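You operate a simulated robot arm through the tools that you are given. There is no shell and no other tool. Be economical: measure what you need, move in short steps, check, and stop when the job is done.

You run a simulated robot arm. Do the job below in one go: nothing can be reset, and whatever is moved stays where it is left.

Task
Unclamp the cured cloth and strip off its peel ply and the edge tape.
Fine: fingers clear of the clamp foot; batten to the middle of the table, ply and tape into the open carton; leave the cloth on the plate.
Where things are to end (x, y in the base frame): short batten within 60 mm of [620, 1200].

It is judged by the outcome, as a careful person would: the job done as asked, and still so three seconds after it is handed in. It fails if anything else is knocked over, pushed out of place, dropped, spilled or broken. Flat cloth is picked up by pressing the open fingertips on it (5 to 10 N) and closing them slowly along it; thin cloth reads only 2 to 8 mm in the jaws.

Robot
A 7-joint arm with a two-finger parallel gripper on a trunk, on a base that drives. Base frame: it is fixed to the floor where the robot stands at the start and does not move with it; the origin is under the middle of the robot, x ahead of it, y to its left, z up; the surface under the hand at the start is at about z = 800. Units: mm, degrees, N and s.
With the tool pointing down near the work surface it reaches from about 520 to 960 mm from the robot's upright axis, wherever it stands. Its first joint turns from -166.0 to 166.0 degrees. Places, roughly: inside the open carton [600, 800, 800]; middle of the wooden table [700, 1100, 800]; yellow plate clamp lever [800, 0, 900]. Payload 3.91 kg.
The tool frame sits at the grasp point between the pads (the TCP): z along the fingers, y along the line on which they close. The tips reach 30 mm beyond it. The gripper opens to 110 mm. The fingers are 20 mm wide and 10 mm thick; the gripper's body (48 by 112 mm) begins 55 mm behind the TCP.
Orientation is told as [roll, pitch, yaw] about the base's x, y, z axes, in that order, counted from this pose: with the fingers straight down and closing along the base's y, the tool's x points along the base's -x, its y along +y and its z along -z.

Tools
- The arm moves only by the tool jog_arm. Its arguments are lists of equal length, an entry for each row: "jaw": the opening, from 0 (shut) to 1 (fully open); "translation": the shift along the base's x, y, z in cm, a list of three; "rot": the turn, a rotation vector about the base's x, y, z in degrees, a list of three. In form: {"jaw": [jaw, ...], "translation": [[x, y, z], ...], "rot": [[rx, ry, rz], ...]}. A call has 1 to 12 rows; each row is the pose to reach, as a shift and turn from the pose commanded when the call began. Rows are played at 5 a second. More than 50 mm and 8.6 degrees between two rows, or a gripper value outside its range, and nothing of the call is played. Where a pose cannot be reached the arm comes as near as it can. A force on the tool above 40 N (or 10 N above the force at the start of the call, whichever is more), or a blocked arm, ends the call early, and 0.2 s more pass. Each finger travels about 72 mm/s and halts on what it meets, pressing with about 23 N; the grip force reading is that of the motor and also rises with nothing between the fingers. The clock runs only during rows and for 0.2 s after the last one: add rows that repeat a pose to give the fingers time. It gives the time, the measured TCP pose, the force on the tool (base axes), the opening and the grip force at its end, in the units of the frame above (readings bear some noise), with the torque about the TCP (base axes, N m) and any sound that the robot's microphone picked up.
- Cameras (640 x 400 px; columns grow to the right, rows downward): "scene" is now at [241.5, 44.5, 1359.3]; the picture's right is [0.54, -0.84, 0.00], its down [-0.51, -0.32, -0.80] and it looks along [0.67, 0.43, -0.61] (base axes); focal length 284 px, centre (320, 200). "wrist" rides on the gripper at [72, 17, -103] in the tool frame; the picture's right is [-0.23, 0.97, 0.00], its down [-0.76, -0.18, -0.62] and it looks along [-0.61, -0.14, 0.78] (tool axes); focal length 222 px, centre (320, 200). There is no depth. A picture from a camera that has moved, and an enlarged one, comes with that camera's place and axes in the base frame and with its lens.
- get_image(camera): a new picture of that camera. No time passes.
- raise_lower(by): slides the trunk up (or, below 0, down) by that many mm; the arm and the scene camera ride with it, the base frame stays. It gives what a move gives, with no picture.
- steer(legs): drives the robot by 1 to 6 legs, each [ahead, left, turn to the left] in mm, mm and degrees, along the robot's own axes; the way and the turn of a leg run together, so that a leg with both is an arc; at most 1500 mm and 180 degrees a leg. The arm and the cameras ride along, it lands a little off, and it stops where it bumps. It gives what a move gives.
- head_to(pan, tilt): turns the head with the scene camera to pan (to the left, within 86 degrees either way) and tilt (down, from -29 to 69), counted from straight ahead of the robot. It gives what a move gives.
- inspect(camera, box): a new picture of the part [left, top, right, bottom] of that camera's present view, enlarged. No time passes.
- close_job(): hands the job in; it is judged then, once.

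Go step by step. Nothing tells you exact positions but the pictures and the camera data: compare them with the known pose of the tool, close in by small moves and look again before you grip or let go. The budget is 120 turns and 90 pictures, counting those below and the enlarged ones. Unless the task says otherwise, let go and move clear before handing in, and close with one line.

The tools are called after "Emit:" as a command line: name --argument value ..., lists and objects as JSON in quotes. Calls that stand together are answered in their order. jog_arm: Moves the arm, as the interface text tells. Its arguments: {"type":"object","properties":{"jaw":{"type":"array","items":{"type":"number"}},"translation":{"type":"array","items":{"type":"array","items":{"type":"number"}}},"rot":{"type":"array","items":{"type":"array","items":{"type":"number"}}}},"required":["jaw","translation","rot"]} The other tools are called the same way: raise_lower (by) slides the trunk up or down; steer (legs) drives the base; head_to (pan, tilt) turns the head that bears the scene camera; get_image (camera) takes a picture; inspect (camera, box) takes an enlarged picture of a part of a camera's view; close_job () hands the job in.

At the start:

```text
time_s: 0.0
position: [518.6, 198.9, 1164.5]
orientation: [0.0, 0.1, 0.0]
force: [-0.4, 0.2, 0.5]
ft_torque: [-0.01, 0.02, 0.03]
gripper_width: 109.8
gripper_force: 0.0
trunk travel left (down, up): [-550.0, 132.0]
robot x, y, heading: [2.8, -0.7, 0.2]
head pan, tilt: [32.4, 37.2]
```

scene: 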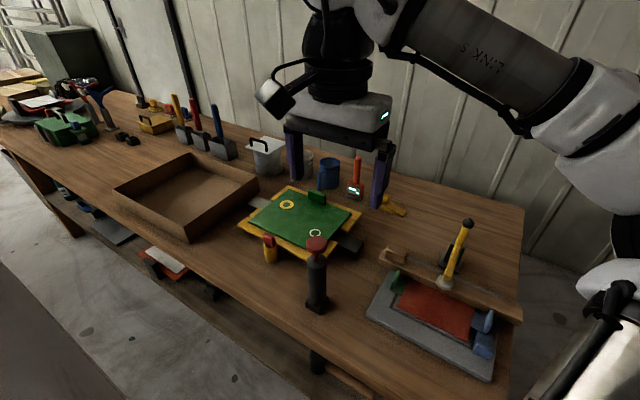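
wrist: 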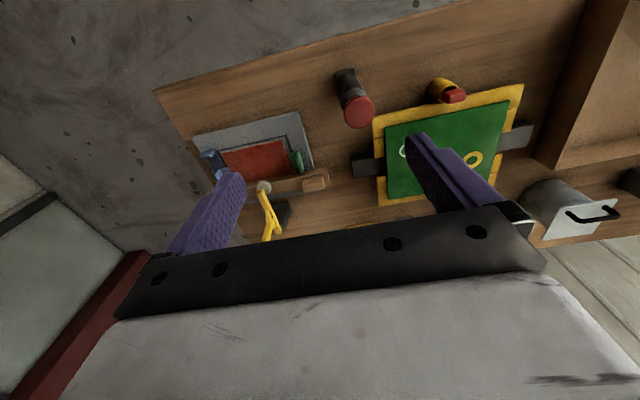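

I see a table with an open carton, a green plate, and at the right a grey plate with red cloth, clamped by a yellow-lever clamp. I'll take closer views first.

Emit:
inspect --camera "scene" --box '[340, 200, 540, 390]'

Emit:
inspect --camera "wrist" --box '[150, 80, 350, 260]'

Emit:
head_to --pan 0 --tilt 45

```text
2.11 times, centred on (440, 295) of scene
camera zoom: at [241.5, 44.5, 1359.3], right [0.54, -0.84, 0.0], down [-0.51, -0.32, -0.8], along [0.67, 0.43, -0.61], focal length 598 px, centre (67, 0)
```

zoom: 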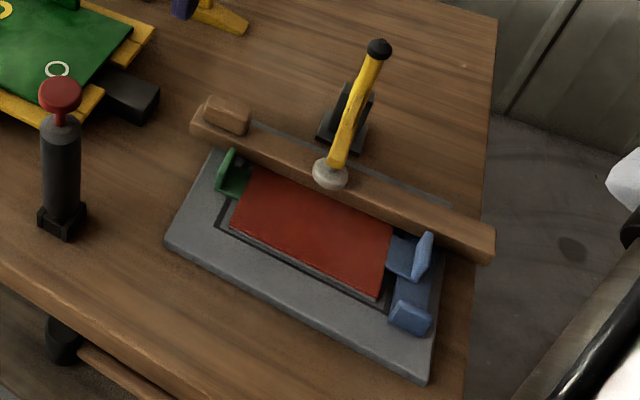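

```text
2.22 times, centred on (250, 170) of wrist
camera zoom: at [446.1, 215.6, 1269.6], right [0.23, 0.97, 0.0], down [0.76, -0.18, 0.62], along [0.61, -0.14, -0.78], focal length 494 px, centre (476, 267)
```

zoom: 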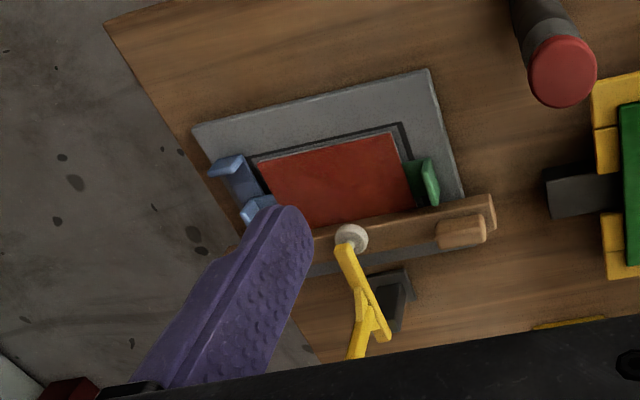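

```text
time_s: 1.0
position: [518.1, 199.0, 1165.0]
orientation: [0.0, 0.1, 0.0]
force: [0.2, 0.2, -0.1]
ft_torque: [0.04, 0.0, 0.0]
gripper_width: 109.9
gripper_force: 0.0
trunk travel left (down, up): [-550.0, 132.0]
robot x, y, heading: [0.6, 2.2, 0.2]
head pan, tilt: [0.0, 45.0]
```

Emit:
get_image --camera "scene"

```text
85 pictures are left
camera scene: at [249.5, -1.9, 1348.0], right [0.0, -1.0, 0.0], down [-0.71, 0.0, -0.71], along [0.71, 0.0, -0.71], focal length 284 px, centre (320, 200)
```

scene: 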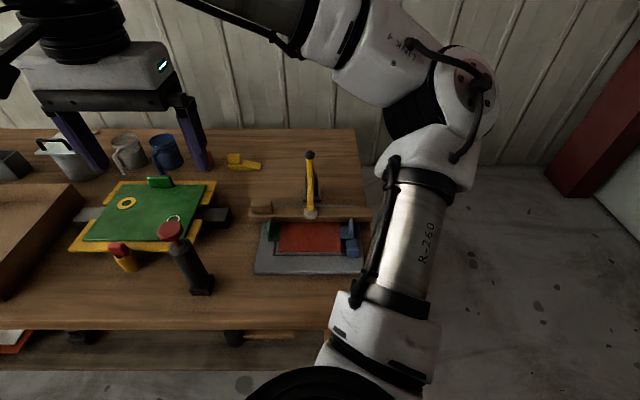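

Emit:
inspect --camera "scene" --box '[230, 140, 390, 290]'

```text
2.67 times, centred on (310, 215) of scene
camera zoom: at [249.5, -1.9, 1348.0], right [0.0, -1.0, 0.0], down [-0.71, 0.0, -0.71], along [0.71, 0.0, -0.71], focal length 757 px, centre (347, 160)
```

zoom: 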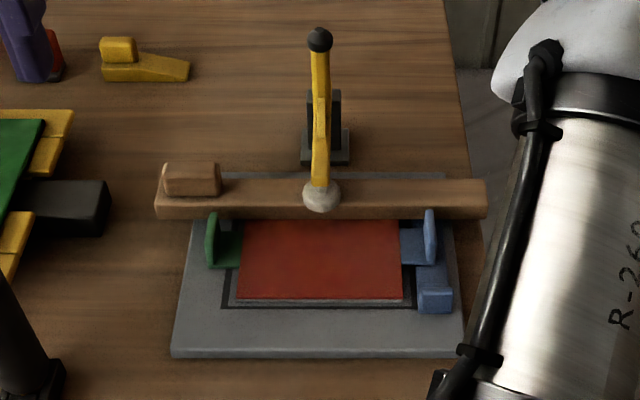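

The clamp holds a wooden batten across the far edge of the stack, with a red ply (green tab) and blue tape. I'll move the hand nearer for a better wrist view.

Emit:
jog_arm --jaw '[1, 1, 1, 1, 1]' --translation '[[0.5, -3.5, -2], [1, -7, -4], [1.5, -10.5, -6], [2, -14, -8], [2, -14, -8]]' --rot '[[0, 0, 0], [0, 0, 0], [0, 0, 0], [0, 0, 0], [0, 0, 0]]'

Emit:
get_image --camera "wrist"

Emit:
get_image --camera "scene"

```text
time_s: 2.2
position: [538.7, 58.8, 1084.0]
orientation: [0.1, 0.1, -0.1]
force: [-0.8, 0.4, -0.4]
ft_torque: [0.03, -0.01, 0.0]
gripper_width: 109.9
gripper_force: 0.1
trunk travel left (down, up): [-550.0, 132.0]
robot x, y, heading: [1.4, 5.2, 0.0]
head pan, tilt: [0.0, 45.0]
```

```text
83 pictures are left
camera wrist: at [466.0, 75.2, 1189.4], right [0.23, 0.97, 0.0], down [0.76, -0.18, 0.62], along [0.61, -0.14, -0.78], focal length 222 px, centre (320, 200)
```

wrist: 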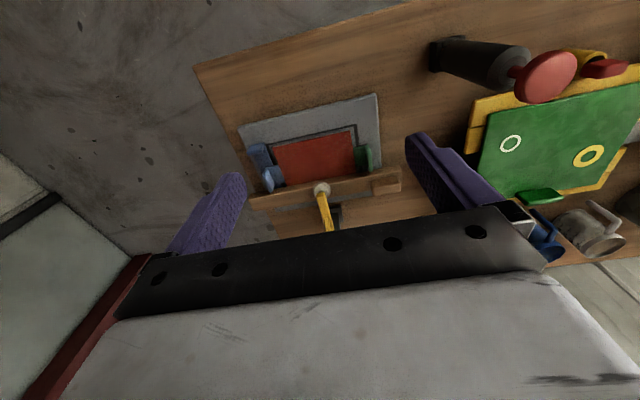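

```text
82 pictures are left
camera scene: at [249.5, -1.8, 1347.9], right [0.0, -1.0, 0.0], down [-0.71, 0.0, -0.71], along [0.71, 0.0, -0.71], focal length 284 px, centre (320, 200)
```

scene: 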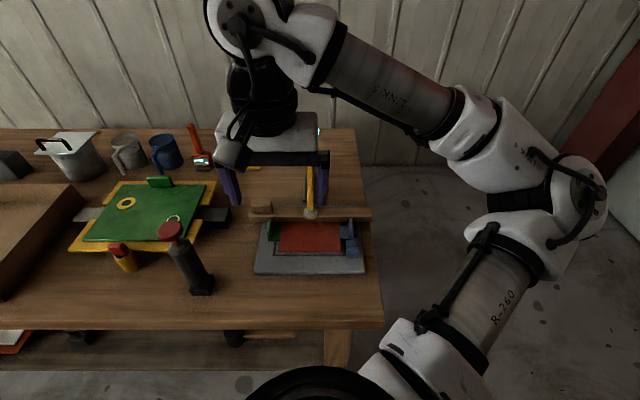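

Emit:
inspect --camera "wrist" --box '[230, 85, 420, 240]'

Emit:
inspect --camera "scene" --box '[240, 150, 380, 290]'

```text
2.58 times, centred on (325, 162) of wrist
camera zoom: at [466.0, 75.2, 1189.4], right [0.23, 0.97, 0.0], down [0.76, -0.18, 0.62], along [0.61, -0.14, -0.78], focal length 573 px, centre (307, 297)
```

zoom: 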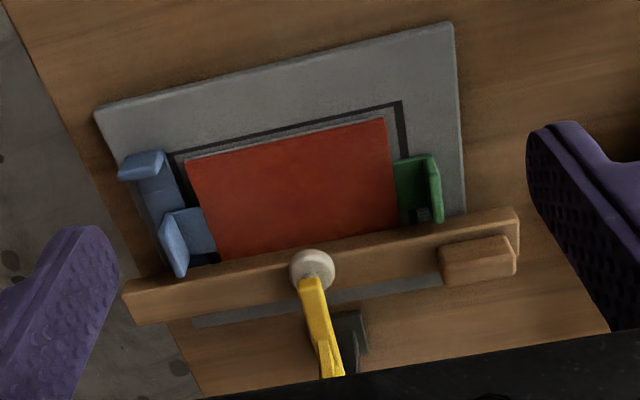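

```text
2.86 times, centred on (310, 220) of scene
camera zoom: at [249.5, -1.8, 1347.9], right [0.0, -1.0, 0.0], down [-0.71, 0.0, -0.71], along [0.71, 0.0, -0.71], focal length 811 px, centre (349, 143)
```

zoom: 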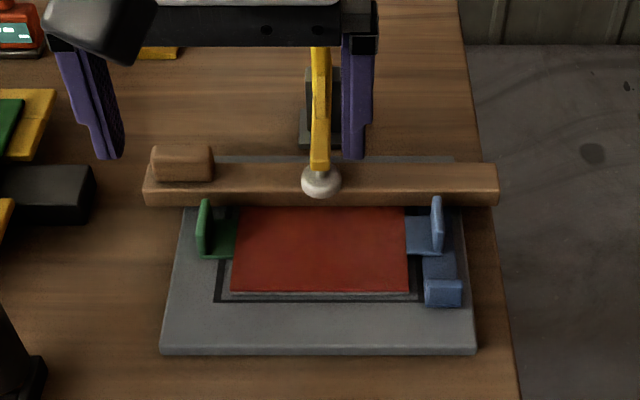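

Foot is about (702, 23, 850), with the handle rising near x≈775 to a knob at z≈960. I'll close the fingers and come in front of the handle, above the batten, then look.

Emit:
jog_arm --jaw '[0.5, 0, 0, 0, 0, 0, 0]' --translation '[[4, -1, 0], [8, -2, 0], [12, -3, -2], [15, -3.6, -6], [16.5, -3.6, -10], [17, -3.6, -12], [17, -3.6, -12]]' --rot '[[0, 0, 0], [0, 0, 0], [0, 0, 0], [0, 0, 0], [0, 0, 0], [0, 0, 0], [0, 0, 0]]'

Emit:
inspect --camera "scene" --box '[230, 120, 390, 280]'

Emit:
get_image --camera "wrist"

```text
refused: row 4 steps farther than a row can; nothing moved
```

```text
2.50 times, centred on (310, 200) of scene
camera zoom: at [249.5, -1.8, 1347.9], right [0.0, -1.0, 0.0], down [-0.71, 0.0, -0.71], along [0.71, 0.0, -0.71], focal length 710 px, centre (345, 200)
```

zoom: 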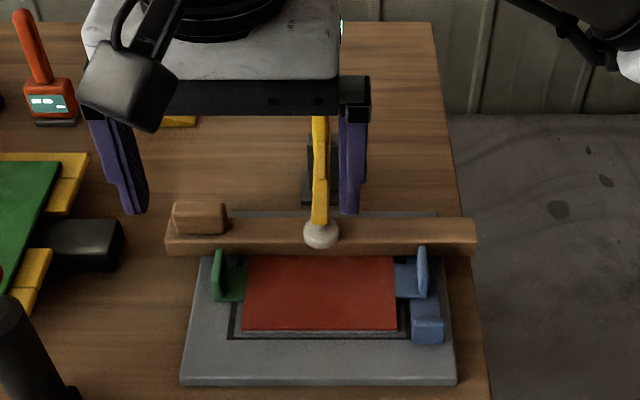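

```text
78 pictures are left
camera wrist: at [466.0, 75.2, 1189.4], right [0.23, 0.97, 0.0], down [0.76, -0.18, 0.62], along [0.61, -0.14, -0.78], focal length 222 px, centre (320, 200)
```

wrist: 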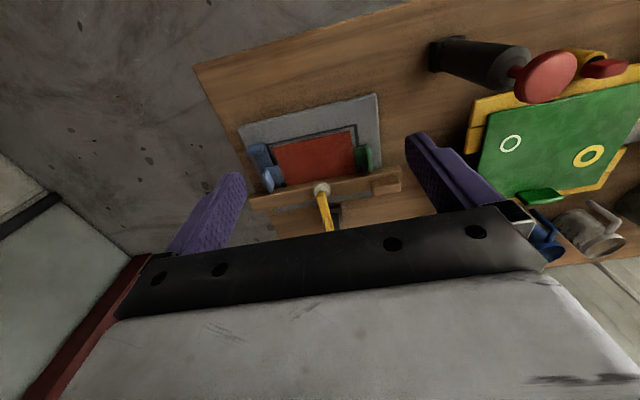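

The move was refused for too large a step; I'll split it finer.

Emit:
jog_arm --jaw '[0.5, 0, 0, 0, 0, 0, 0]' --translation '[[4, -1, 0], [8, -2, 0], [12, -3, -1], [15, -3.6, -4], [16.5, -3.6, -8], [17, -3.6, -11], [17, -3.6, -11]]' --rot '[[0, 0, 0], [0, 0, 0], [0, 0, 0], [0, 0, 0], [0, 0, 0], [0, 0, 0], [0, 0, 0]]'

Emit:
inspect --camera "scene" --box '[230, 120, 390, 280]'

Emit:
get_image --camera "wrist"

```text
time_s: 3.8
position: [710.3, 21.4, 976.7]
orientation: [0.0, 0.0, 0.0]
force: [0.2, -0.5, 0.0]
ft_torque: [0.04, 0.04, 0.0]
gripper_width: 0.0
gripper_force: 23.2
trunk travel left (down, up): [-550.0, 132.0]
robot x, y, heading: [-1.7, -0.3, 0.1]
head pan, tilt: [0.0, 45.0]
```

```text
2.50 times, centred on (310, 200) of scene
camera zoom: at [249.5, -2.0, 1348.0], right [0.0, -1.0, 0.0], down [-0.71, 0.0, -0.71], along [0.71, 0.0, -0.71], focal length 710 px, centre (345, 200)
```

zoom: 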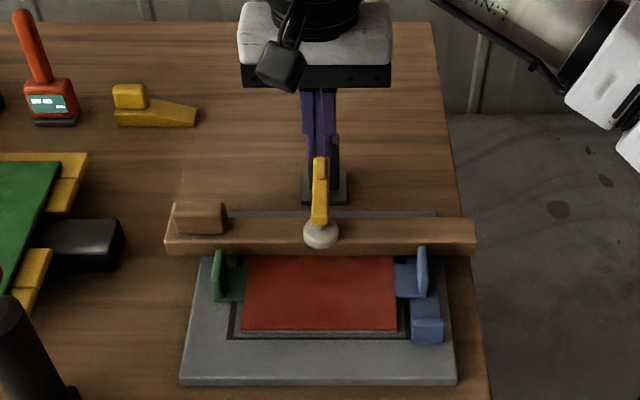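

```text
76 pictures are left
camera wrist: at [637.6, 38.1, 1080.7], right [0.23, 0.97, 0.0], down [0.76, -0.18, 0.62], along [0.61, -0.14, -0.78], focal length 222 px, centre (320, 200)
```

wrist: 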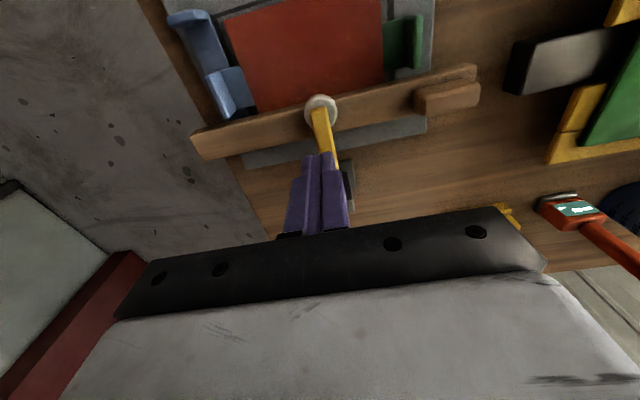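

Fingers are centred in front of the handle. I'll lower slightly and push gently toward +x, watching force.

Emit:
jog_arm --jaw '[0, 0, 0, 0, 0, 0, 0, 0]' --translation '[[0, 0.1, -1.5], [1.5, 0.1, -1.5], [3, 0.1, -1.5], [4, 0.1, -1.5], [5, 0.1, -1.5], [6, 0.1, -1.5], [7, 0.1, -1.5], [8, 0.1, -1.5]]' --rot '[[0, 0, 0], [0, 0, 0], [0, 0, 0], [0, 0, 0], [0, 0, 0], [0, 0, 0], [0, 0, 0], [0, 0, 0]]'

Emit:
inspect --camera "scene" --box '[230, 120, 390, 280]'

Emit:
get_image --camera "wrist"

```text
time_s: 5.7
position: [786.7, 24.6, 966.4]
orientation: [0.2, -0.7, 0.2]
force: [-7.2, 0.0, 20.9]
ft_torque: [0.03, 0.01, -0.04]
gripper_width: 0.0
gripper_force: 22.7
trunk travel left (down, up): [-550.0, 132.0]
robot x, y, heading: [2.7, -1.8, -0.0]
head pan, tilt: [0.0, 45.0]
stopped in row 8: the force on the tool passed its limit at 44 N (the readings are from after the stop); the commanded pose is now the measured one
```

```text
2.50 times, centred on (310, 200) of scene
camera zoom: at [246.9, -2.4, 1348.5], right [0.0, -1.0, 0.0], down [-0.71, 0.0, -0.71], along [0.71, 0.0, -0.71], focal length 710 px, centre (345, 200)
```

zoom: 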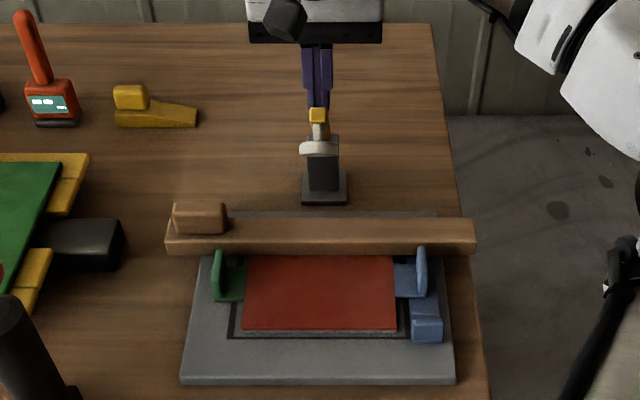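

```text
74 pictures are left
camera wrist: at [713.5, 40.9, 1070.5], right [0.23, 0.97, 0.01], down [0.76, -0.18, 0.63], along [0.62, -0.14, -0.78], focal length 222 px, centre (320, 200)
```

wrist: 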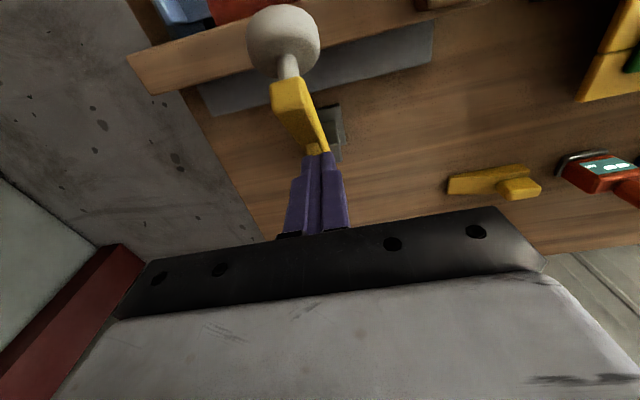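

The lever swung back and the foot lifted clear of the batten. I'll raise the hand and check whether the clamp stays open.

Emit:
jog_arm --jaw '[0, 0, 0, 0]' --translation '[[0, 0, 4], [0, 0, 8], [0, 0, 12], [0, 0, 12]]' --rot '[[0, 0, 0], [0, 0, 0], [0, 0, 0], [0, 0, 0]]'

Emit:
inspect --camera "scene" --box '[230, 120, 390, 280]'

Emit:
get_image --camera "wrist"

```text
time_s: 6.7
position: [786.8, 22.9, 1082.8]
orientation: [0.1, -0.2, 0.0]
force: [0.9, 0.3, 0.9]
ft_torque: [-0.02, 0.0, -0.03]
gripper_width: 0.0
gripper_force: 22.9
trunk travel left (down, up): [-550.0, 132.0]
robot x, y, heading: [-0.7, 3.2, -0.1]
head pan, tilt: [0.0, 45.0]
```

```text
2.50 times, centred on (310, 200) of scene
camera zoom: at [249.7, -2.0, 1347.8], right [0.0, -1.0, 0.0], down [-0.71, 0.0, -0.71], along [0.71, 0.0, -0.71], focal length 710 px, centre (345, 200)
```

zoom: 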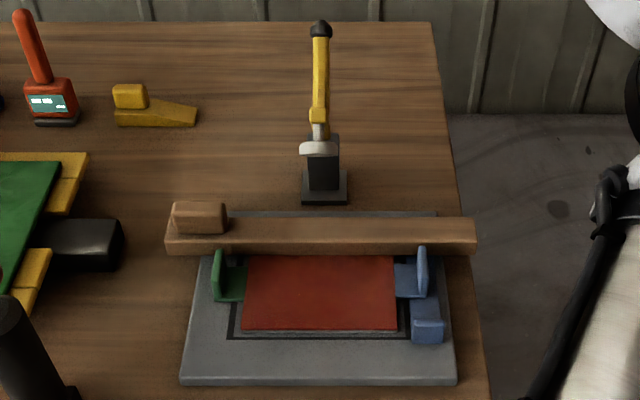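

```text
72 pictures are left
camera wrist: at [714.2, 40.0, 1187.2], right [0.23, 0.97, 0.0], down [0.76, -0.18, 0.63], along [0.61, -0.14, -0.78], focal length 222 px, centre (320, 200)
```

wrist: 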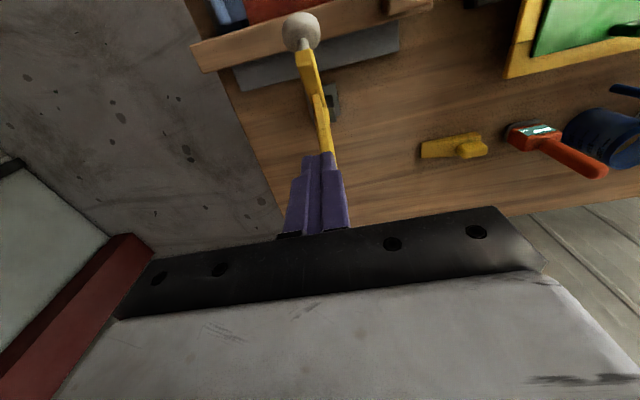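

The clamp holds half open with the foot about 95 mm above the batten. I'll push the handle further back near its knob so the foot is well out of the way.

Emit:
jog_arm --jaw '[0, 0, 0, 0, 0, 0, 0, 0, 0]' --translation '[[2.3, 0, -4.5], [2.3, 0, -8.8], [4, 0, -8.8], [5, 0, -8.8], [6.3, 0, -9.2], [7.3, 0, -10], [8.2, 0, -11], [8.9, 0, -11.9], [8.9, 0, -11.9]]' --rot '[[0, 0, 0], [0, 0, 0], [0, 0, 0], [0, 0, 0], [0, 0, 0], [0, 0, 0], [0, 0, 0], [0, 0, 0], [0, 0, 0]]'

Emit:
get_image --camera "wrist"

Emit:
inspect --camera "scene" --box '[230, 90, 390, 250]'

```text
refused: row 1 steps farther than a row can; nothing moved
```

```text
71 pictures are left
camera wrist: at [714.2, 40.0, 1187.2], right [0.23, 0.97, 0.0], down [0.76, -0.18, 0.63], along [0.61, -0.14, -0.78], focal length 222 px, centre (320, 200)
```

wrist: 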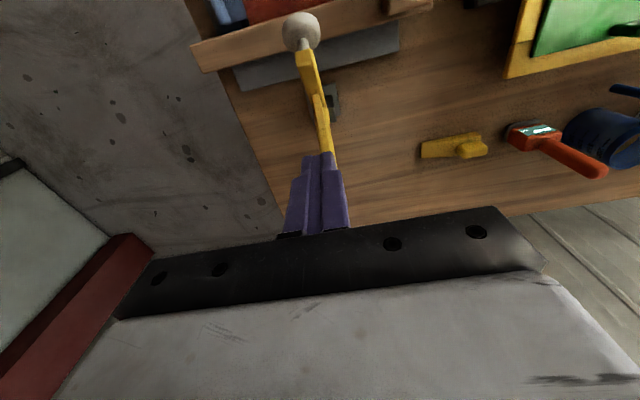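

```text
2.50 times, centred on (310, 170) of scene
camera zoom: at [249.7, -2.0, 1347.8], right [0.0, -1.0, 0.0], down [-0.71, 0.0, -0.71], along [0.71, 0.0, -0.71], focal length 710 px, centre (345, 275)
```

zoom: 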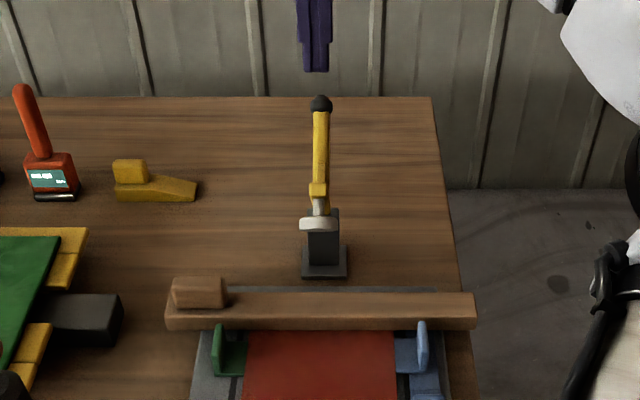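

Splitting the first step smaller.

Emit:
jog_arm --jaw '[0, 0, 0, 0, 0, 0, 0, 0, 0, 0]' --translation '[[1, 0, -3.5], [2, 0, -7], [2.3, 0, -8.8], [4, 0, -8.8], [5, 0, -8.8], [6.3, 0, -9.2], [7.3, 0, -10], [8.2, 0, -11], [8.9, 0, -11.9], [8.9, 0, -11.9]]' --rot '[[0, 0, 0], [0, 0, 0], [0, 0, 0], [0, 0, 0], [0, 0, 0], [0, 0, 0], [0, 0, 0], [0, 0, 0], [0, 0, 0], [0, 0, 0]]'

```text
time_s: 8.6
position: [865.7, 23.9, 982.7]
orientation: [0.3, -0.5, 0.3]
force: [-14.8, -1.0, 23.9]
ft_torque: [-0.09, 0.17, 0.08]
gripper_width: 0.0
gripper_force: 23.3
trunk travel left (down, up): [-550.0, 132.0]
robot x, y, heading: [-3.5, -1.4, -0.0]
head pan, tilt: [0.0, 45.0]
stopped in row 9: the force on the tool passed its limit at 52 N (the readings are from after the stop); the commanded pose is now the measured one
```

Emit:
jog_arm --jaw '[0, 0, 0]' --translation '[[-1, 0, 4], [-2, 0, 8], [-2, 0, 8]]' --rot '[[0, 0, 0], [0, 0, 0], [0, 0, 0]]'

Emit:
inspect --camera "scene" --box '[230, 90, 390, 250]'

Emit:
get_image --camera "wrist"

```text
time_s: 9.4
position: [848.4, 24.8, 1056.0]
orientation: [0.2, -0.3, 0.2]
force: [0.3, 0.1, -0.2]
ft_torque: [0.0, 0.0, -0.02]
gripper_width: 0.1
gripper_force: 22.7
trunk travel left (down, up): [-550.0, 132.0]
robot x, y, heading: [1.1, 2.2, -0.2]
head pan, tilt: [0.0, 45.0]
```

```text
2.50 times, centred on (310, 170) of scene
camera zoom: at [248.9, -2.0, 1347.9], right [0.0, -1.0, 0.0], down [-0.71, 0.0, -0.71], along [0.71, 0.0, -0.71], focal length 710 px, centre (345, 275)
```

zoom: 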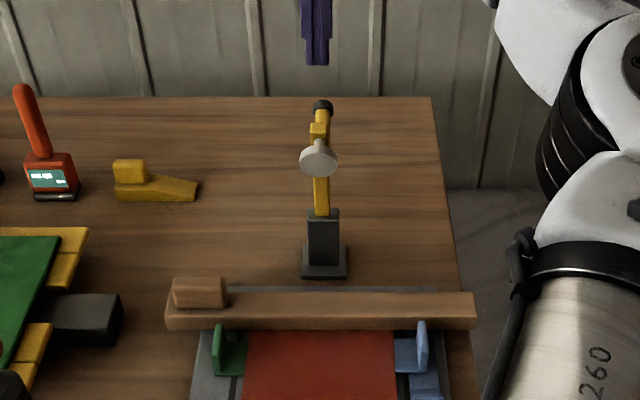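

```text
68 pictures are left
camera wrist: at [775.1, 41.0, 1159.9], right [0.22, 0.97, 0.0], down [0.76, -0.18, 0.63], along [0.61, -0.14, -0.78], focal length 222 px, centre (320, 200)
```

wrist: 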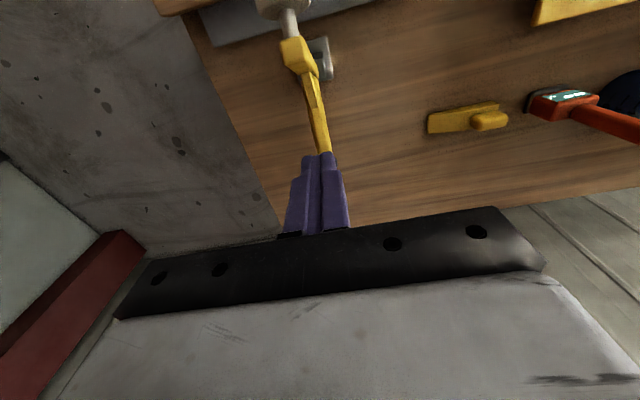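

The clamp is now well open, foot at about (755, 22, 985). Next I take the batten: top about z≈850, centre line x≈707, spanning y≈-125…167. I'll yaw the gripper -90° and hover at y≈75, clear of the foot.

Emit:
jog_arm --jaw '[0, 0, 0, 0, 0.2, 0.4, 0.6, 0.6, 0.6, 0.6, 0.6, 0.6]' --translation '[[0, 2.5, 3], [0, 5, 5], [-2, 5, 5], [-4, 5, 5], [-6, 5, 5], [-8, 5, 5], [-10, 5, 5], [-12, 5, 5], [-14.1, 5, 5], [-14.1, 5, 5], [-14.1, 5, 5], [-14.1, 5, 5]]' --rot '[[0, 0, -8], [0, 0, -16], [0, 0, -24], [0, 0, -32], [0, 0, -40], [0, 0, -48], [0, 0, -56], [0, 0, -64], [0, 0, -72], [0, 0, -80], [0, 0, -86], [0, 0, -90]]'

Emit:
get_image --camera "wrist"

Emit:
inspect --camera "scene" --box '[230, 90, 390, 250]'

```text
time_s: 12.0
position: [709.1, 74.7, 1106.8]
orientation: [0.3, -0.3, -89.9]
force: [0.1, 0.0, -0.8]
ft_torque: [0.02, 0.0, -0.01]
gripper_width: 65.9
gripper_force: 0.1
trunk travel left (down, up): [-550.0, 132.0]
robot x, y, heading: [-0.9, -0.5, 0.1]
head pan, tilt: [0.0, 45.0]
```

```text
67 pictures are left
camera wrist: at [724.9, 147.8, 1210.7], right [0.97, -0.23, 0.0], down [-0.18, -0.76, 0.63], along [-0.14, -0.61, -0.78], focal length 222 px, centre (320, 200)
```

wrist: 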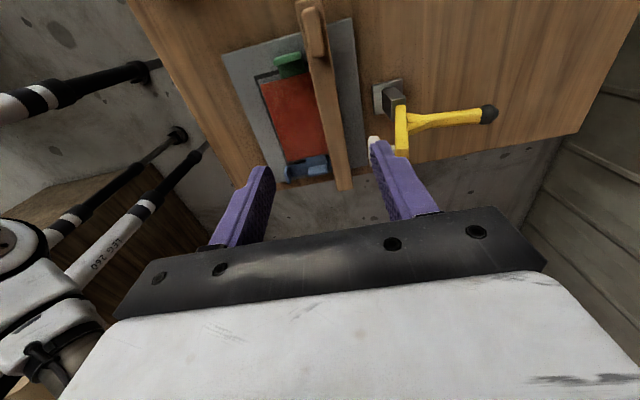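

```text
2.50 times, centred on (310, 170) of scene
camera zoom: at [249.0, -2.0, 1347.9], right [0.0, -1.0, 0.0], down [-0.71, 0.0, -0.71], along [0.71, 0.0, -0.71], focal length 710 px, centre (345, 275)
```

zoom: 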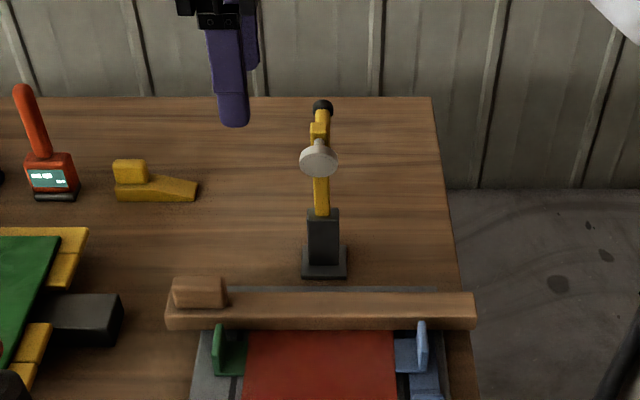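

Fingers straddle the batten in line. Descending part way to check alignment.

Emit:
jog_arm --jaw '[0.65, 0.65, 0.65, 0.65, 0.65]' --translation '[[0, 0, -4.8], [0, 0, -9.6], [0, 0, -14.4], [0, 0, -18], [0, 0, -18]]' --rot '[[0, 0, 0], [0, 0, 0], [0, 0, 0], [0, 0, 0], [0, 0, 0]]'

Emit:
get_image --camera "wrist"

Emit:
inspect --camera "scene" --box '[230, 120, 390, 280]'

```text
time_s: 13.2
position: [707.9, 77.3, 925.2]
orientation: [0.2, -0.3, -89.8]
force: [1.0, 0.1, -0.5]
ft_torque: [0.01, 0.02, 0.01]
gripper_width: 71.4
gripper_force: 0.2
trunk travel left (down, up): [-550.0, 132.0]
robot x, y, heading: [-1.7, 0.8, -0.2]
head pan, tilt: [0.0, 45.0]
```

```text
65 pictures are left
camera wrist: at [724.1, 149.2, 1029.9], right [0.97, -0.22, 0.0], down [-0.18, -0.76, 0.63], along [-0.14, -0.61, -0.78], focal length 222 px, centre (320, 200)
```

wrist: 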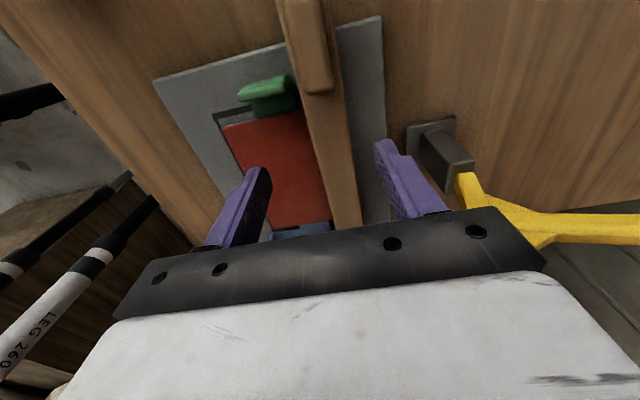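

```text
2.50 times, centred on (310, 200) of scene
camera zoom: at [249.0, -2.0, 1348.0], right [0.0, -1.0, 0.0], down [-0.71, 0.0, -0.71], along [0.71, 0.0, -0.71], focal length 710 px, centre (345, 200)
```

zoom: 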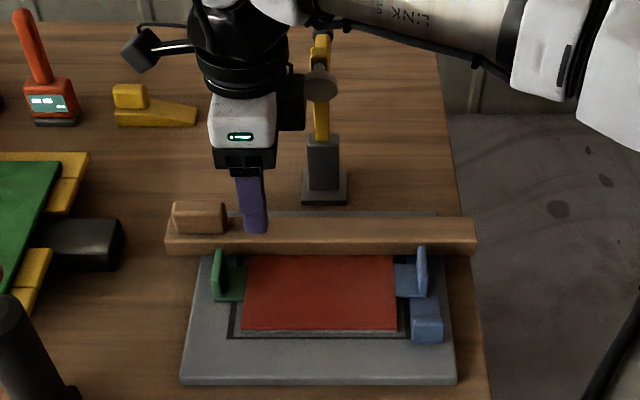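

Batten centre appears nearer x≈716, top z≈838. Shift slightly and descend to grip depth.

Emit:
jog_arm --jaw '[0.65, 0.65, 0.65, 0.65]' --translation '[[0.8, 0, -2.5], [0.8, 0, -5], [0.8, 0, -6.7], [0.8, 0, -6.7]]' --rot '[[0, 0, 0], [0, 0, 0], [0, 0, 0], [0, 0, 0]]'

Emit:
get_image --camera "wrist"

Emit:
inspect --camera "scene" --box '[260, 170, 360, 260]'

```text
time_s: 14.2
position: [715.3, 73.5, 859.4]
orientation: [0.1, -0.2, -89.8]
force: [0.1, 0.5, 0.6]
ft_torque: [0.01, 0.02, -0.02]
gripper_width: 71.5
gripper_force: 0.0
trunk travel left (down, up): [-550.0, 132.0]
robot x, y, heading: [-0.8, 2.2, 0.1]
head pan, tilt: [0.0, 45.0]
```

```text
63 pictures are left
camera wrist: at [732.0, 146.9, 963.3], right [0.97, -0.22, 0.0], down [-0.18, -0.76, 0.63], along [-0.14, -0.61, -0.78], focal length 222 px, centre (320, 200)
```

wrist: 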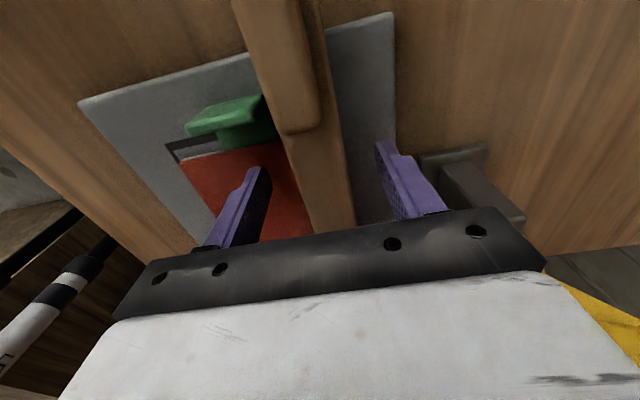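

```text
4.44 times, centred on (310, 215) of scene
camera zoom: at [249.0, -2.0, 1347.9], right [0.0, -1.0, 0.0], down [-0.71, 0.0, -0.71], along [0.71, 0.0, -0.71], focal length 1262 px, centre (364, 133)
```

zoom: 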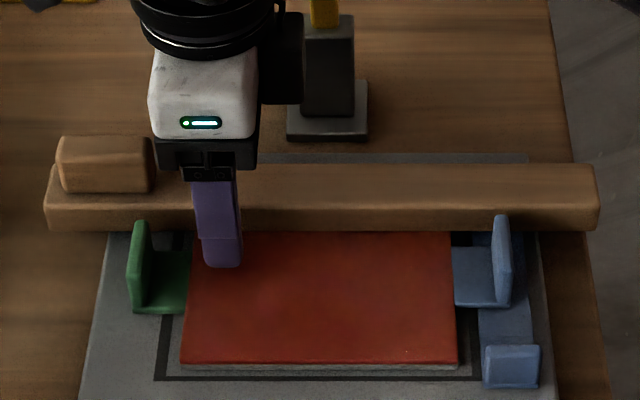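

Centred well. Closing on the batten.

Emit:
jog_arm --jaw '[0.5, 0.4, 0.3, 0.2, 0.2, 0.2]' --translation '[[0, 0, 0], [0, 0, 0], [0, 0, 0], [0, 0, 0], [0, 0, 0], [0, 0, 0]]' --rot '[[0, 0, 0], [0, 0, 0], [0, 0, 0], [0, 0, 0], [0, 0, 0], [0, 0, 0]]'

```text
time_s: 15.6
position: [715.5, 74.4, 858.7]
orientation: [0.3, -0.3, -89.8]
force: [0.1, -1.2, 0.4]
ft_torque: [0.0, 0.05, 0.02]
gripper_width: 33.5
gripper_force: 23.0
trunk travel left (down, up): [-550.0, 132.0]
robot x, y, heading: [-1.0, 0.6, 0.0]
head pan, tilt: [0.0, 45.0]
```

Gripped at 33.5 mm. Lifting straight up, then toward -x away from the foot.

Emit:
jog_arm --jaw '[0, 0, 0, 0, 0, 0, 0, 0]' --translation '[[0, 0, 0.7], [0, 0, 2], [0, 0, 4], [-2, 0, 6], [-4.5, 0, 8], [-7, 0, 10], [-8, 0, 13], [-8, 0, 13]]' --rot '[[0, 0, 0], [0, 0, 0], [0, 0, 0], [0, 0, 0], [0, 0, 0], [0, 0, 0], [0, 0, 0], [0, 0, 0]]'

Emit:
get_image --camera "scene"

Emit:
get_image --camera "wrist"

```text
time_s: 17.4
position: [636.9, 72.7, 990.5]
orientation: [0.0, -0.4, -89.9]
force: [-0.3, 0.0, -1.6]
ft_torque: [0.06, 0.03, -0.01]
gripper_width: 33.4
gripper_force: 22.6
trunk travel left (down, up): [-550.0, 132.0]
robot x, y, heading: [-1.3, -2.7, -0.1]
head pan, tilt: [0.0, 45.0]
```

```text
61 pictures are left
camera scene: at [249.2, -2.0, 1347.9], right [0.0, -1.0, 0.0], down [-0.71, 0.0, -0.71], along [0.71, 0.0, -0.71], focal length 284 px, centre (320, 200)
```

scene: 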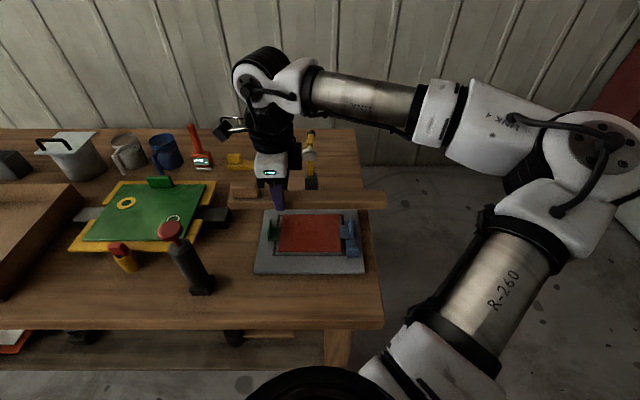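

```text
60 pictures are left
camera wrist: at [652.6, 147.2, 1093.7], right [0.97, -0.22, 0.0], down [-0.18, -0.76, 0.63], along [-0.14, -0.61, -0.78], focal length 222 px, centre (320, 200)
```

wrist: 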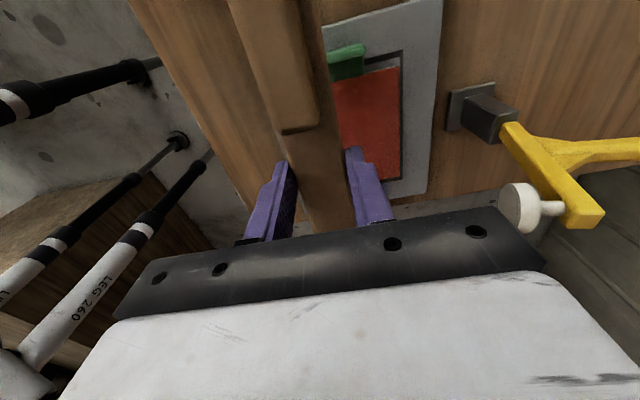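

Batten is held securely and the plate is undisturbed. Raising higher, and looking to the left at the table's middle.

Emit:
jog_arm --jaw '[0, 0, 0, 0]' --translation '[[-1, 0, 4.5], [-2, 0, 9], [-3, 0, 13], [-3, 0, 16]]' --rot '[[0, 0, 0], [0, 0, 0], [0, 0, 0], [0, 0, 0]]'

Emit:
head_to --pan 65 --tilt 30

Emit:
get_image --camera "scene"

```text
time_s: 18.4
position: [607.7, 76.0, 1150.2]
orientation: [0.0, -0.4, -89.8]
force: [0.2, -1.0, -1.2]
ft_torque: [0.06, 0.01, 0.0]
gripper_width: 33.4
gripper_force: 23.1
trunk travel left (down, up): [-550.0, 132.0]
robot x, y, heading: [-2.5, 0.8, -0.4]
head pan, tilt: [0.0, 45.0]
```

```text
time_s: 19.7
position: [608.1, 76.3, 1148.2]
orientation: [0.2, -0.3, -89.8]
force: [-0.4, 0.0, -0.9]
ft_torque: [0.05, -0.01, -0.01]
gripper_width: 33.6
gripper_force: 23.1
trunk travel left (down, up): [-550.0, 132.0]
robot x, y, heading: [-1.8, 1.8, -0.1]
head pan, tilt: [65.0, 30.0]
```

```text
59 pictures are left
camera scene: at [206.1, 79.9, 1370.5], right [0.91, -0.42, 0.0], down [-0.21, -0.45, -0.87], along [0.37, 0.78, -0.5], focal length 284 px, centre (320, 200)
```

scene: 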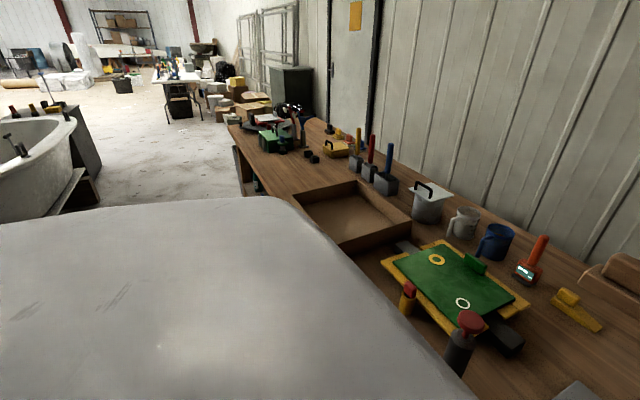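

The table's middle near (620, 1200) is free, and the way along the table is open. I'll drive left in two legs.

Emit:
steer --legs '[[0, 600, 0], [0, 550, 0]]'

Emit:
head_to --pan 0 --tilt 45

Emit:
get_image --camera "scene"

```text
time_s: 29.3
position: [614.4, 1226.6, 1149.7]
orientation: [0.2, -0.3, -90.3]
force: [0.1, 0.3, -1.1]
ft_torque: [0.05, -0.02, -0.03]
gripper_width: 33.6
gripper_force: 23.1
trunk travel left (down, up): [-550.0, 132.0]
robot x, y, heading: [7.2, 1158.5, -0.4]
head pan, tilt: [65.0, 30.0]
```

```text
time_s: 30.6
position: [614.3, 1226.1, 1150.2]
orientation: [0.2, -0.3, -90.2]
force: [-0.2, -0.2, -1.7]
ft_torque: [0.04, 0.0, 0.0]
gripper_width: 33.9
gripper_force: 23.2
trunk travel left (down, up): [-550.0, 132.0]
robot x, y, heading: [3.4, 1157.2, -0.6]
head pan, tilt: [0.0, 45.0]
```

```text
58 pictures are left
camera scene: at [254.5, 1151.8, 1347.9], right [-0.01, -1.0, 0.0], down [-0.71, 0.0, -0.71], along [0.71, 0.0, -0.71], focal length 284 px, centre (320, 200)
```

scene: 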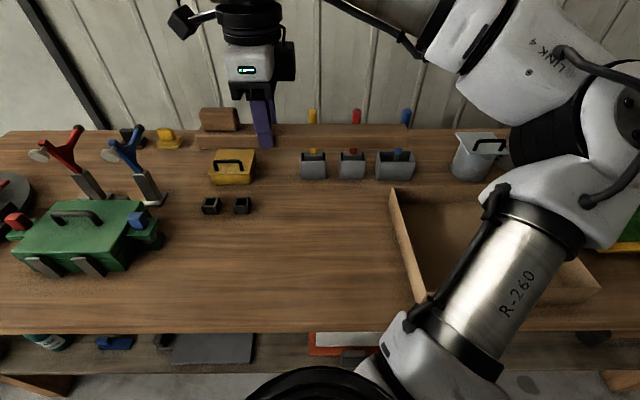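

The area is free. Lowering the batten over (620, 1200), stopping a bit above the table.

Emit:
jog_arm --jaw '[0, 0, 0, 0, 0, 0, 0, 0]' --translation '[[0.3, 1.3, -4], [0.6, 2.6, -8], [0.6, 2.6, -12.5], [0.6, 2.6, -17], [0.6, 2.6, -21.5], [0.6, 2.6, -25.5], [0.6, 2.6, -28.5], [0.6, 2.6, -28.5]]' --rot '[[0, 0, 0], [0, 0, 0], [0, 0, 0], [0, 0, 0], [0, 0, 0], [0, 0, 0], [0, 0, 0], [0, 0, 0]]'

Emit:
get_image --camera "scene"

```text
time_s: 32.4
position: [619.6, 1253.3, 863.7]
orientation: [0.1, -0.3, -90.2]
force: [-0.1, -0.2, -1.0]
ft_torque: [0.06, 0.0, 0.01]
gripper_width: 33.6
gripper_force: 22.7
trunk travel left (down, up): [-550.0, 132.0]
robot x, y, heading: [3.8, 1158.6, -0.3]
head pan, tilt: [0.0, 45.0]
```

```text
57 pictures are left
camera scene: at [254.4, 1151.7, 1347.9], right [-0.01, -1.0, 0.0], down [-0.71, 0.01, -0.71], along [0.71, -0.01, -0.71], focal length 284 px, centre (320, 200)
```

scene: 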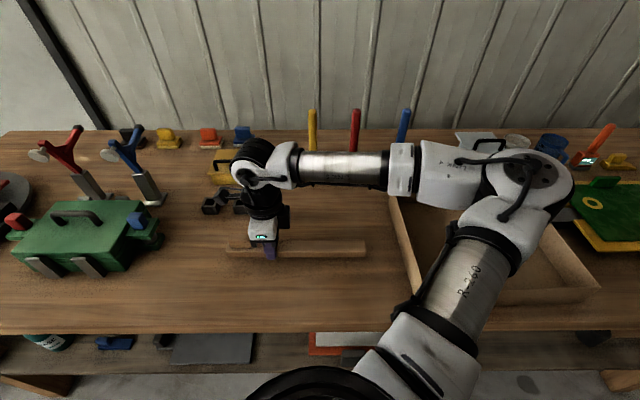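

Emit:
jog_arm --jaw '[0, 0, 0, 0, 0, 0, 0]' --translation '[[0, 0, -0.6], [0, 0, -1.2], [0, 0, -1.6], [0, 0, -2.0], [0, 0, -2.3], [0, 0, -2.6], [0, 0, -2.6]]' --rot '[[0, 0, 0], [0, 0, 0], [0, 0, 0], [0, 0, 0], [0, 0, 0], [0, 0, 0], [0, 0, 0]]'

```text
time_s: 34.0
position: [619.4, 1252.1, 838.7]
orientation: [0.2, -0.3, -90.2]
force: [-0.8, 0.1, -1.0]
ft_torque: [0.04, 0.02, 0.03]
gripper_width: 33.8
gripper_force: 23.4
trunk travel left (down, up): [-550.0, 132.0]
robot x, y, heading: [6.4, 1153.9, -0.3]
head pan, tilt: [0.0, 45.0]
```

Emit:
jog_arm --jaw '[0, 0, 0, 0]' --translation '[[0, 0, -0.2], [0, 0, -0.4], [0, 0, -0.6], [0, 0, -0.6]]' --rot '[[0, 0, 0], [0, 0, 0], [0, 0, 0], [0, 0, 0]]'

Emit:
inspect --camera "scene" --box '[210, 190, 390, 300]'

```text
time_s: 35.0
position: [618.7, 1253.0, 832.7]
orientation: [0.3, -0.2, -90.2]
force: [-2.2, 1.3, 21.2]
ft_torque: [0.1, 0.09, 0.0]
gripper_width: 33.5
gripper_force: 22.9
trunk travel left (down, up): [-550.0, 132.0]
robot x, y, heading: [2.8, 1156.2, -0.4]
head pan, tilt: [0.0, 45.0]
```

```text
3.56 times, centred on (300, 245) of scene
camera zoom: at [252.7, 1151.6, 1348.5], right [-0.01, -1.0, 0.0], down [-0.71, 0.01, -0.71], along [0.71, -0.01, -0.71], focal length 1009 px, centre (391, 40)
```

zoom: 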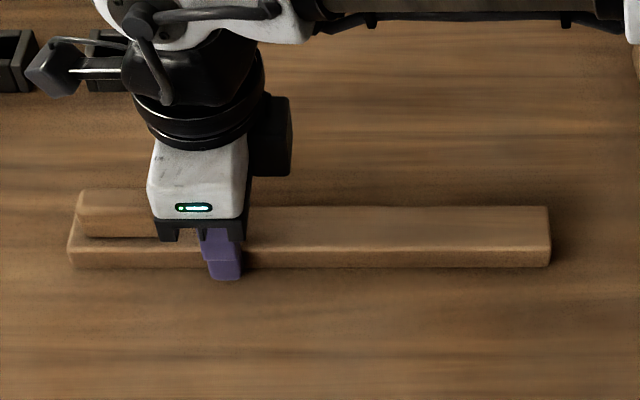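

Contact made with the table. Releasing and lifting clear.

Emit:
jog_arm --jaw '[0, 0.35, 0.5, 0.5, 0.5, 0.5, 0.5, 0.5, 0.5, 0.5]' --translation '[[0, 0, 0.15], [0, 0, 0.15], [0, 0, 0.15], [0, 0, 1.5], [0, 0, 5], [0, 0, 9], [0, 0, 14], [0, 0, 19], [0, 0, 24], [0, 0, 28]]' --rot '[[0, 0, 0], [0, 0, 0], [0, 0, 0], [0, 0, 0], [0, 0, 0], [0, 0, 0], [0, 0, 0], [0, 0, 0], [0, 0, 0], [0, 0, 0]]'

Emit:
get_image --camera "scene"

```text
time_s: 37.2
position: [620.8, 1251.7, 1111.3]
orientation: [0.1, -0.2, -90.2]
force: [0.7, 0.2, -0.1]
ft_torque: [0.01, -0.03, 0.01]
gripper_width: 54.9
gripper_force: 0.0
trunk travel left (down, up): [-550.0, 132.0]
robot x, y, heading: [4.9, 1151.5, -0.5]
head pan, tilt: [0.0, 45.0]
```

```text
55 pictures are left
camera scene: at [254.2, 1151.7, 1347.9], right [-0.01, -1.0, 0.0], down [-0.71, 0.01, -0.71], along [0.71, -0.01, -0.71], focal length 284 px, centre (320, 200)
```

scene: 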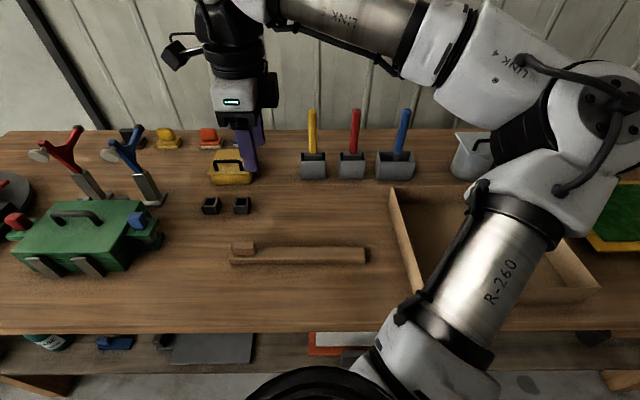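

Batten is placed at about (612, 1200). Driving back to y≈400, from where both the plate and the carton are in reach.

Emit:
steer --legs '[[0, -400, 0], [0, -355, 0.4]]'

Emit:
head_to --pan -35 --tilt 42

Emit:
get_image --camera "scene"

```text
time_s: 43.9
position: [614.5, 493.8, 1110.9]
orientation: [0.2, -0.4, -90.1]
force: [-0.2, -0.1, -0.4]
ft_torque: [0.0, 0.0, 0.03]
gripper_width: 55.0
gripper_force: 0.2
trunk travel left (down, up): [-550.0, 132.0]
robot x, y, heading: [-1.5, 395.8, -0.5]
head pan, tilt: [0.0, 45.0]
```

```text
time_s: 44.9
position: [616.4, 492.6, 1109.8]
orientation: [0.1, -0.2, -90.1]
force: [1.1, -0.6, -0.3]
ft_torque: [0.0, 0.02, 0.04]
gripper_width: 55.3
gripper_force: 0.0
trunk travel left (down, up): [-550.0, 132.0]
robot x, y, heading: [3.3, 399.1, -0.5]
head pan, tilt: [-35.0, 42.0]
```

```text
54 pictures are left
camera scene: at [236.6, 344.4, 1352.3], right [-0.58, -0.82, 0.0], down [-0.55, 0.39, -0.74], along [0.61, -0.43, -0.67], focal length 284 px, centre (320, 200)
```

scene: 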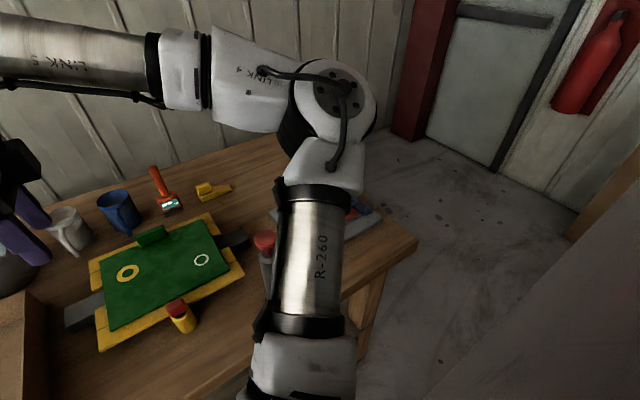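

The arm hides the plate from here; I'll swing the hand over to the plate and view it with the wrist camera.

Emit:
jog_arm --jaw '[0.5, 0.5, 0.5, 0.5, 0.5, 0.5, 0.5, 0.5, 0.5, 0.5, 0.5, 0.5]' --translation '[[-0.6, -3.8, 0], [-1.2, -7.6, 0], [-1.8, -11.4, 0], [-2.4, -15.2, 0], [-3, -19, 0], [-3.6, -22.8, 0], [-4.2, -26.6, 0], [-4.8, -30.4, 0], [-5.4, -34.2, 0], [-6, -38, -2], [-6.6, -41, -4.5], [-7, -44, -7]]' --rot '[[0, 0, 7.5], [0, 0, 15], [0, 0, 22.5], [0, 0, 30], [0, 0, 37.5], [0, 0, 45], [0, 0, 52.5], [0, 0, 60], [0, 0, 67.5], [0, 0, 75], [0, 0, 82.5], [0, 0, 90]]'

Emit:
get_image --camera "scene"

Emit:
inspect --camera "wrist" --box '[160, 40, 440, 240]'

```text
time_s: 47.5
position: [546.1, 52.9, 1040.0]
orientation: [0.3, -0.2, 0.1]
force: [0.0, 0.5, -0.3]
ft_torque: [0.01, 0.03, 0.02]
gripper_width: 54.9
gripper_force: 0.0
trunk travel left (down, up): [-550.0, 132.0]
robot x, y, heading: [0.2, 393.1, -0.3]
head pan, tilt: [-35.0, 42.0]
```

```text
53 pictures are left
camera scene: at [236.6, 344.0, 1352.3], right [-0.58, -0.82, 0.0], down [-0.55, 0.39, -0.74], along [0.61, -0.43, -0.67], focal length 284 px, centre (320, 200)
```

scene: 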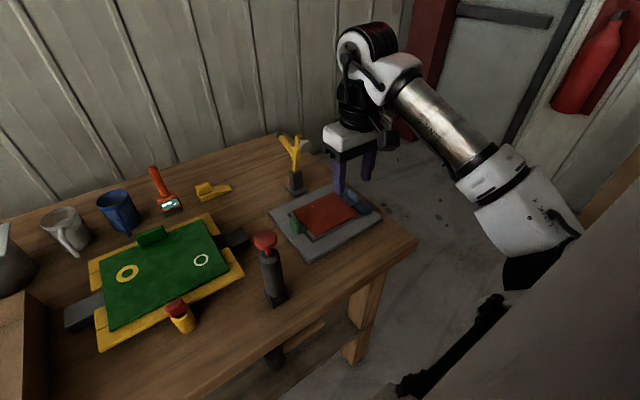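

```text
2.00 times, centred on (300, 140) of wrist
camera zoom: at [473.6, 68.6, 1143.5], right [0.23, 0.97, 0.0], down [0.76, -0.18, 0.63], along [0.61, -0.14, -0.78], focal length 444 px, centre (360, 320)
```

zoom: 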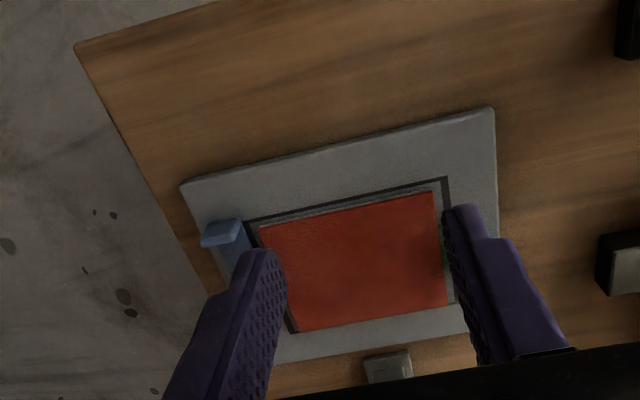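

Emit:
inspect --camera "scene" --box '[260, 170, 390, 265]'

```text
4.21 times, centred on (325, 218) of scene
camera zoom: at [236.6, 344.0, 1352.3], right [-0.58, -0.82, 0.0], down [-0.55, 0.39, -0.74], along [0.61, -0.43, -0.67], focal length 1195 px, centre (299, 126)
```

zoom: 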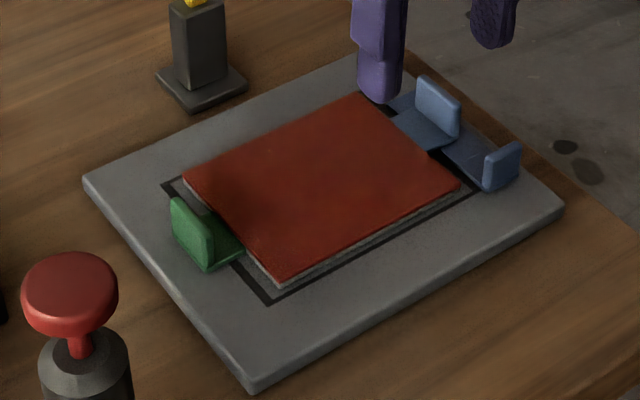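

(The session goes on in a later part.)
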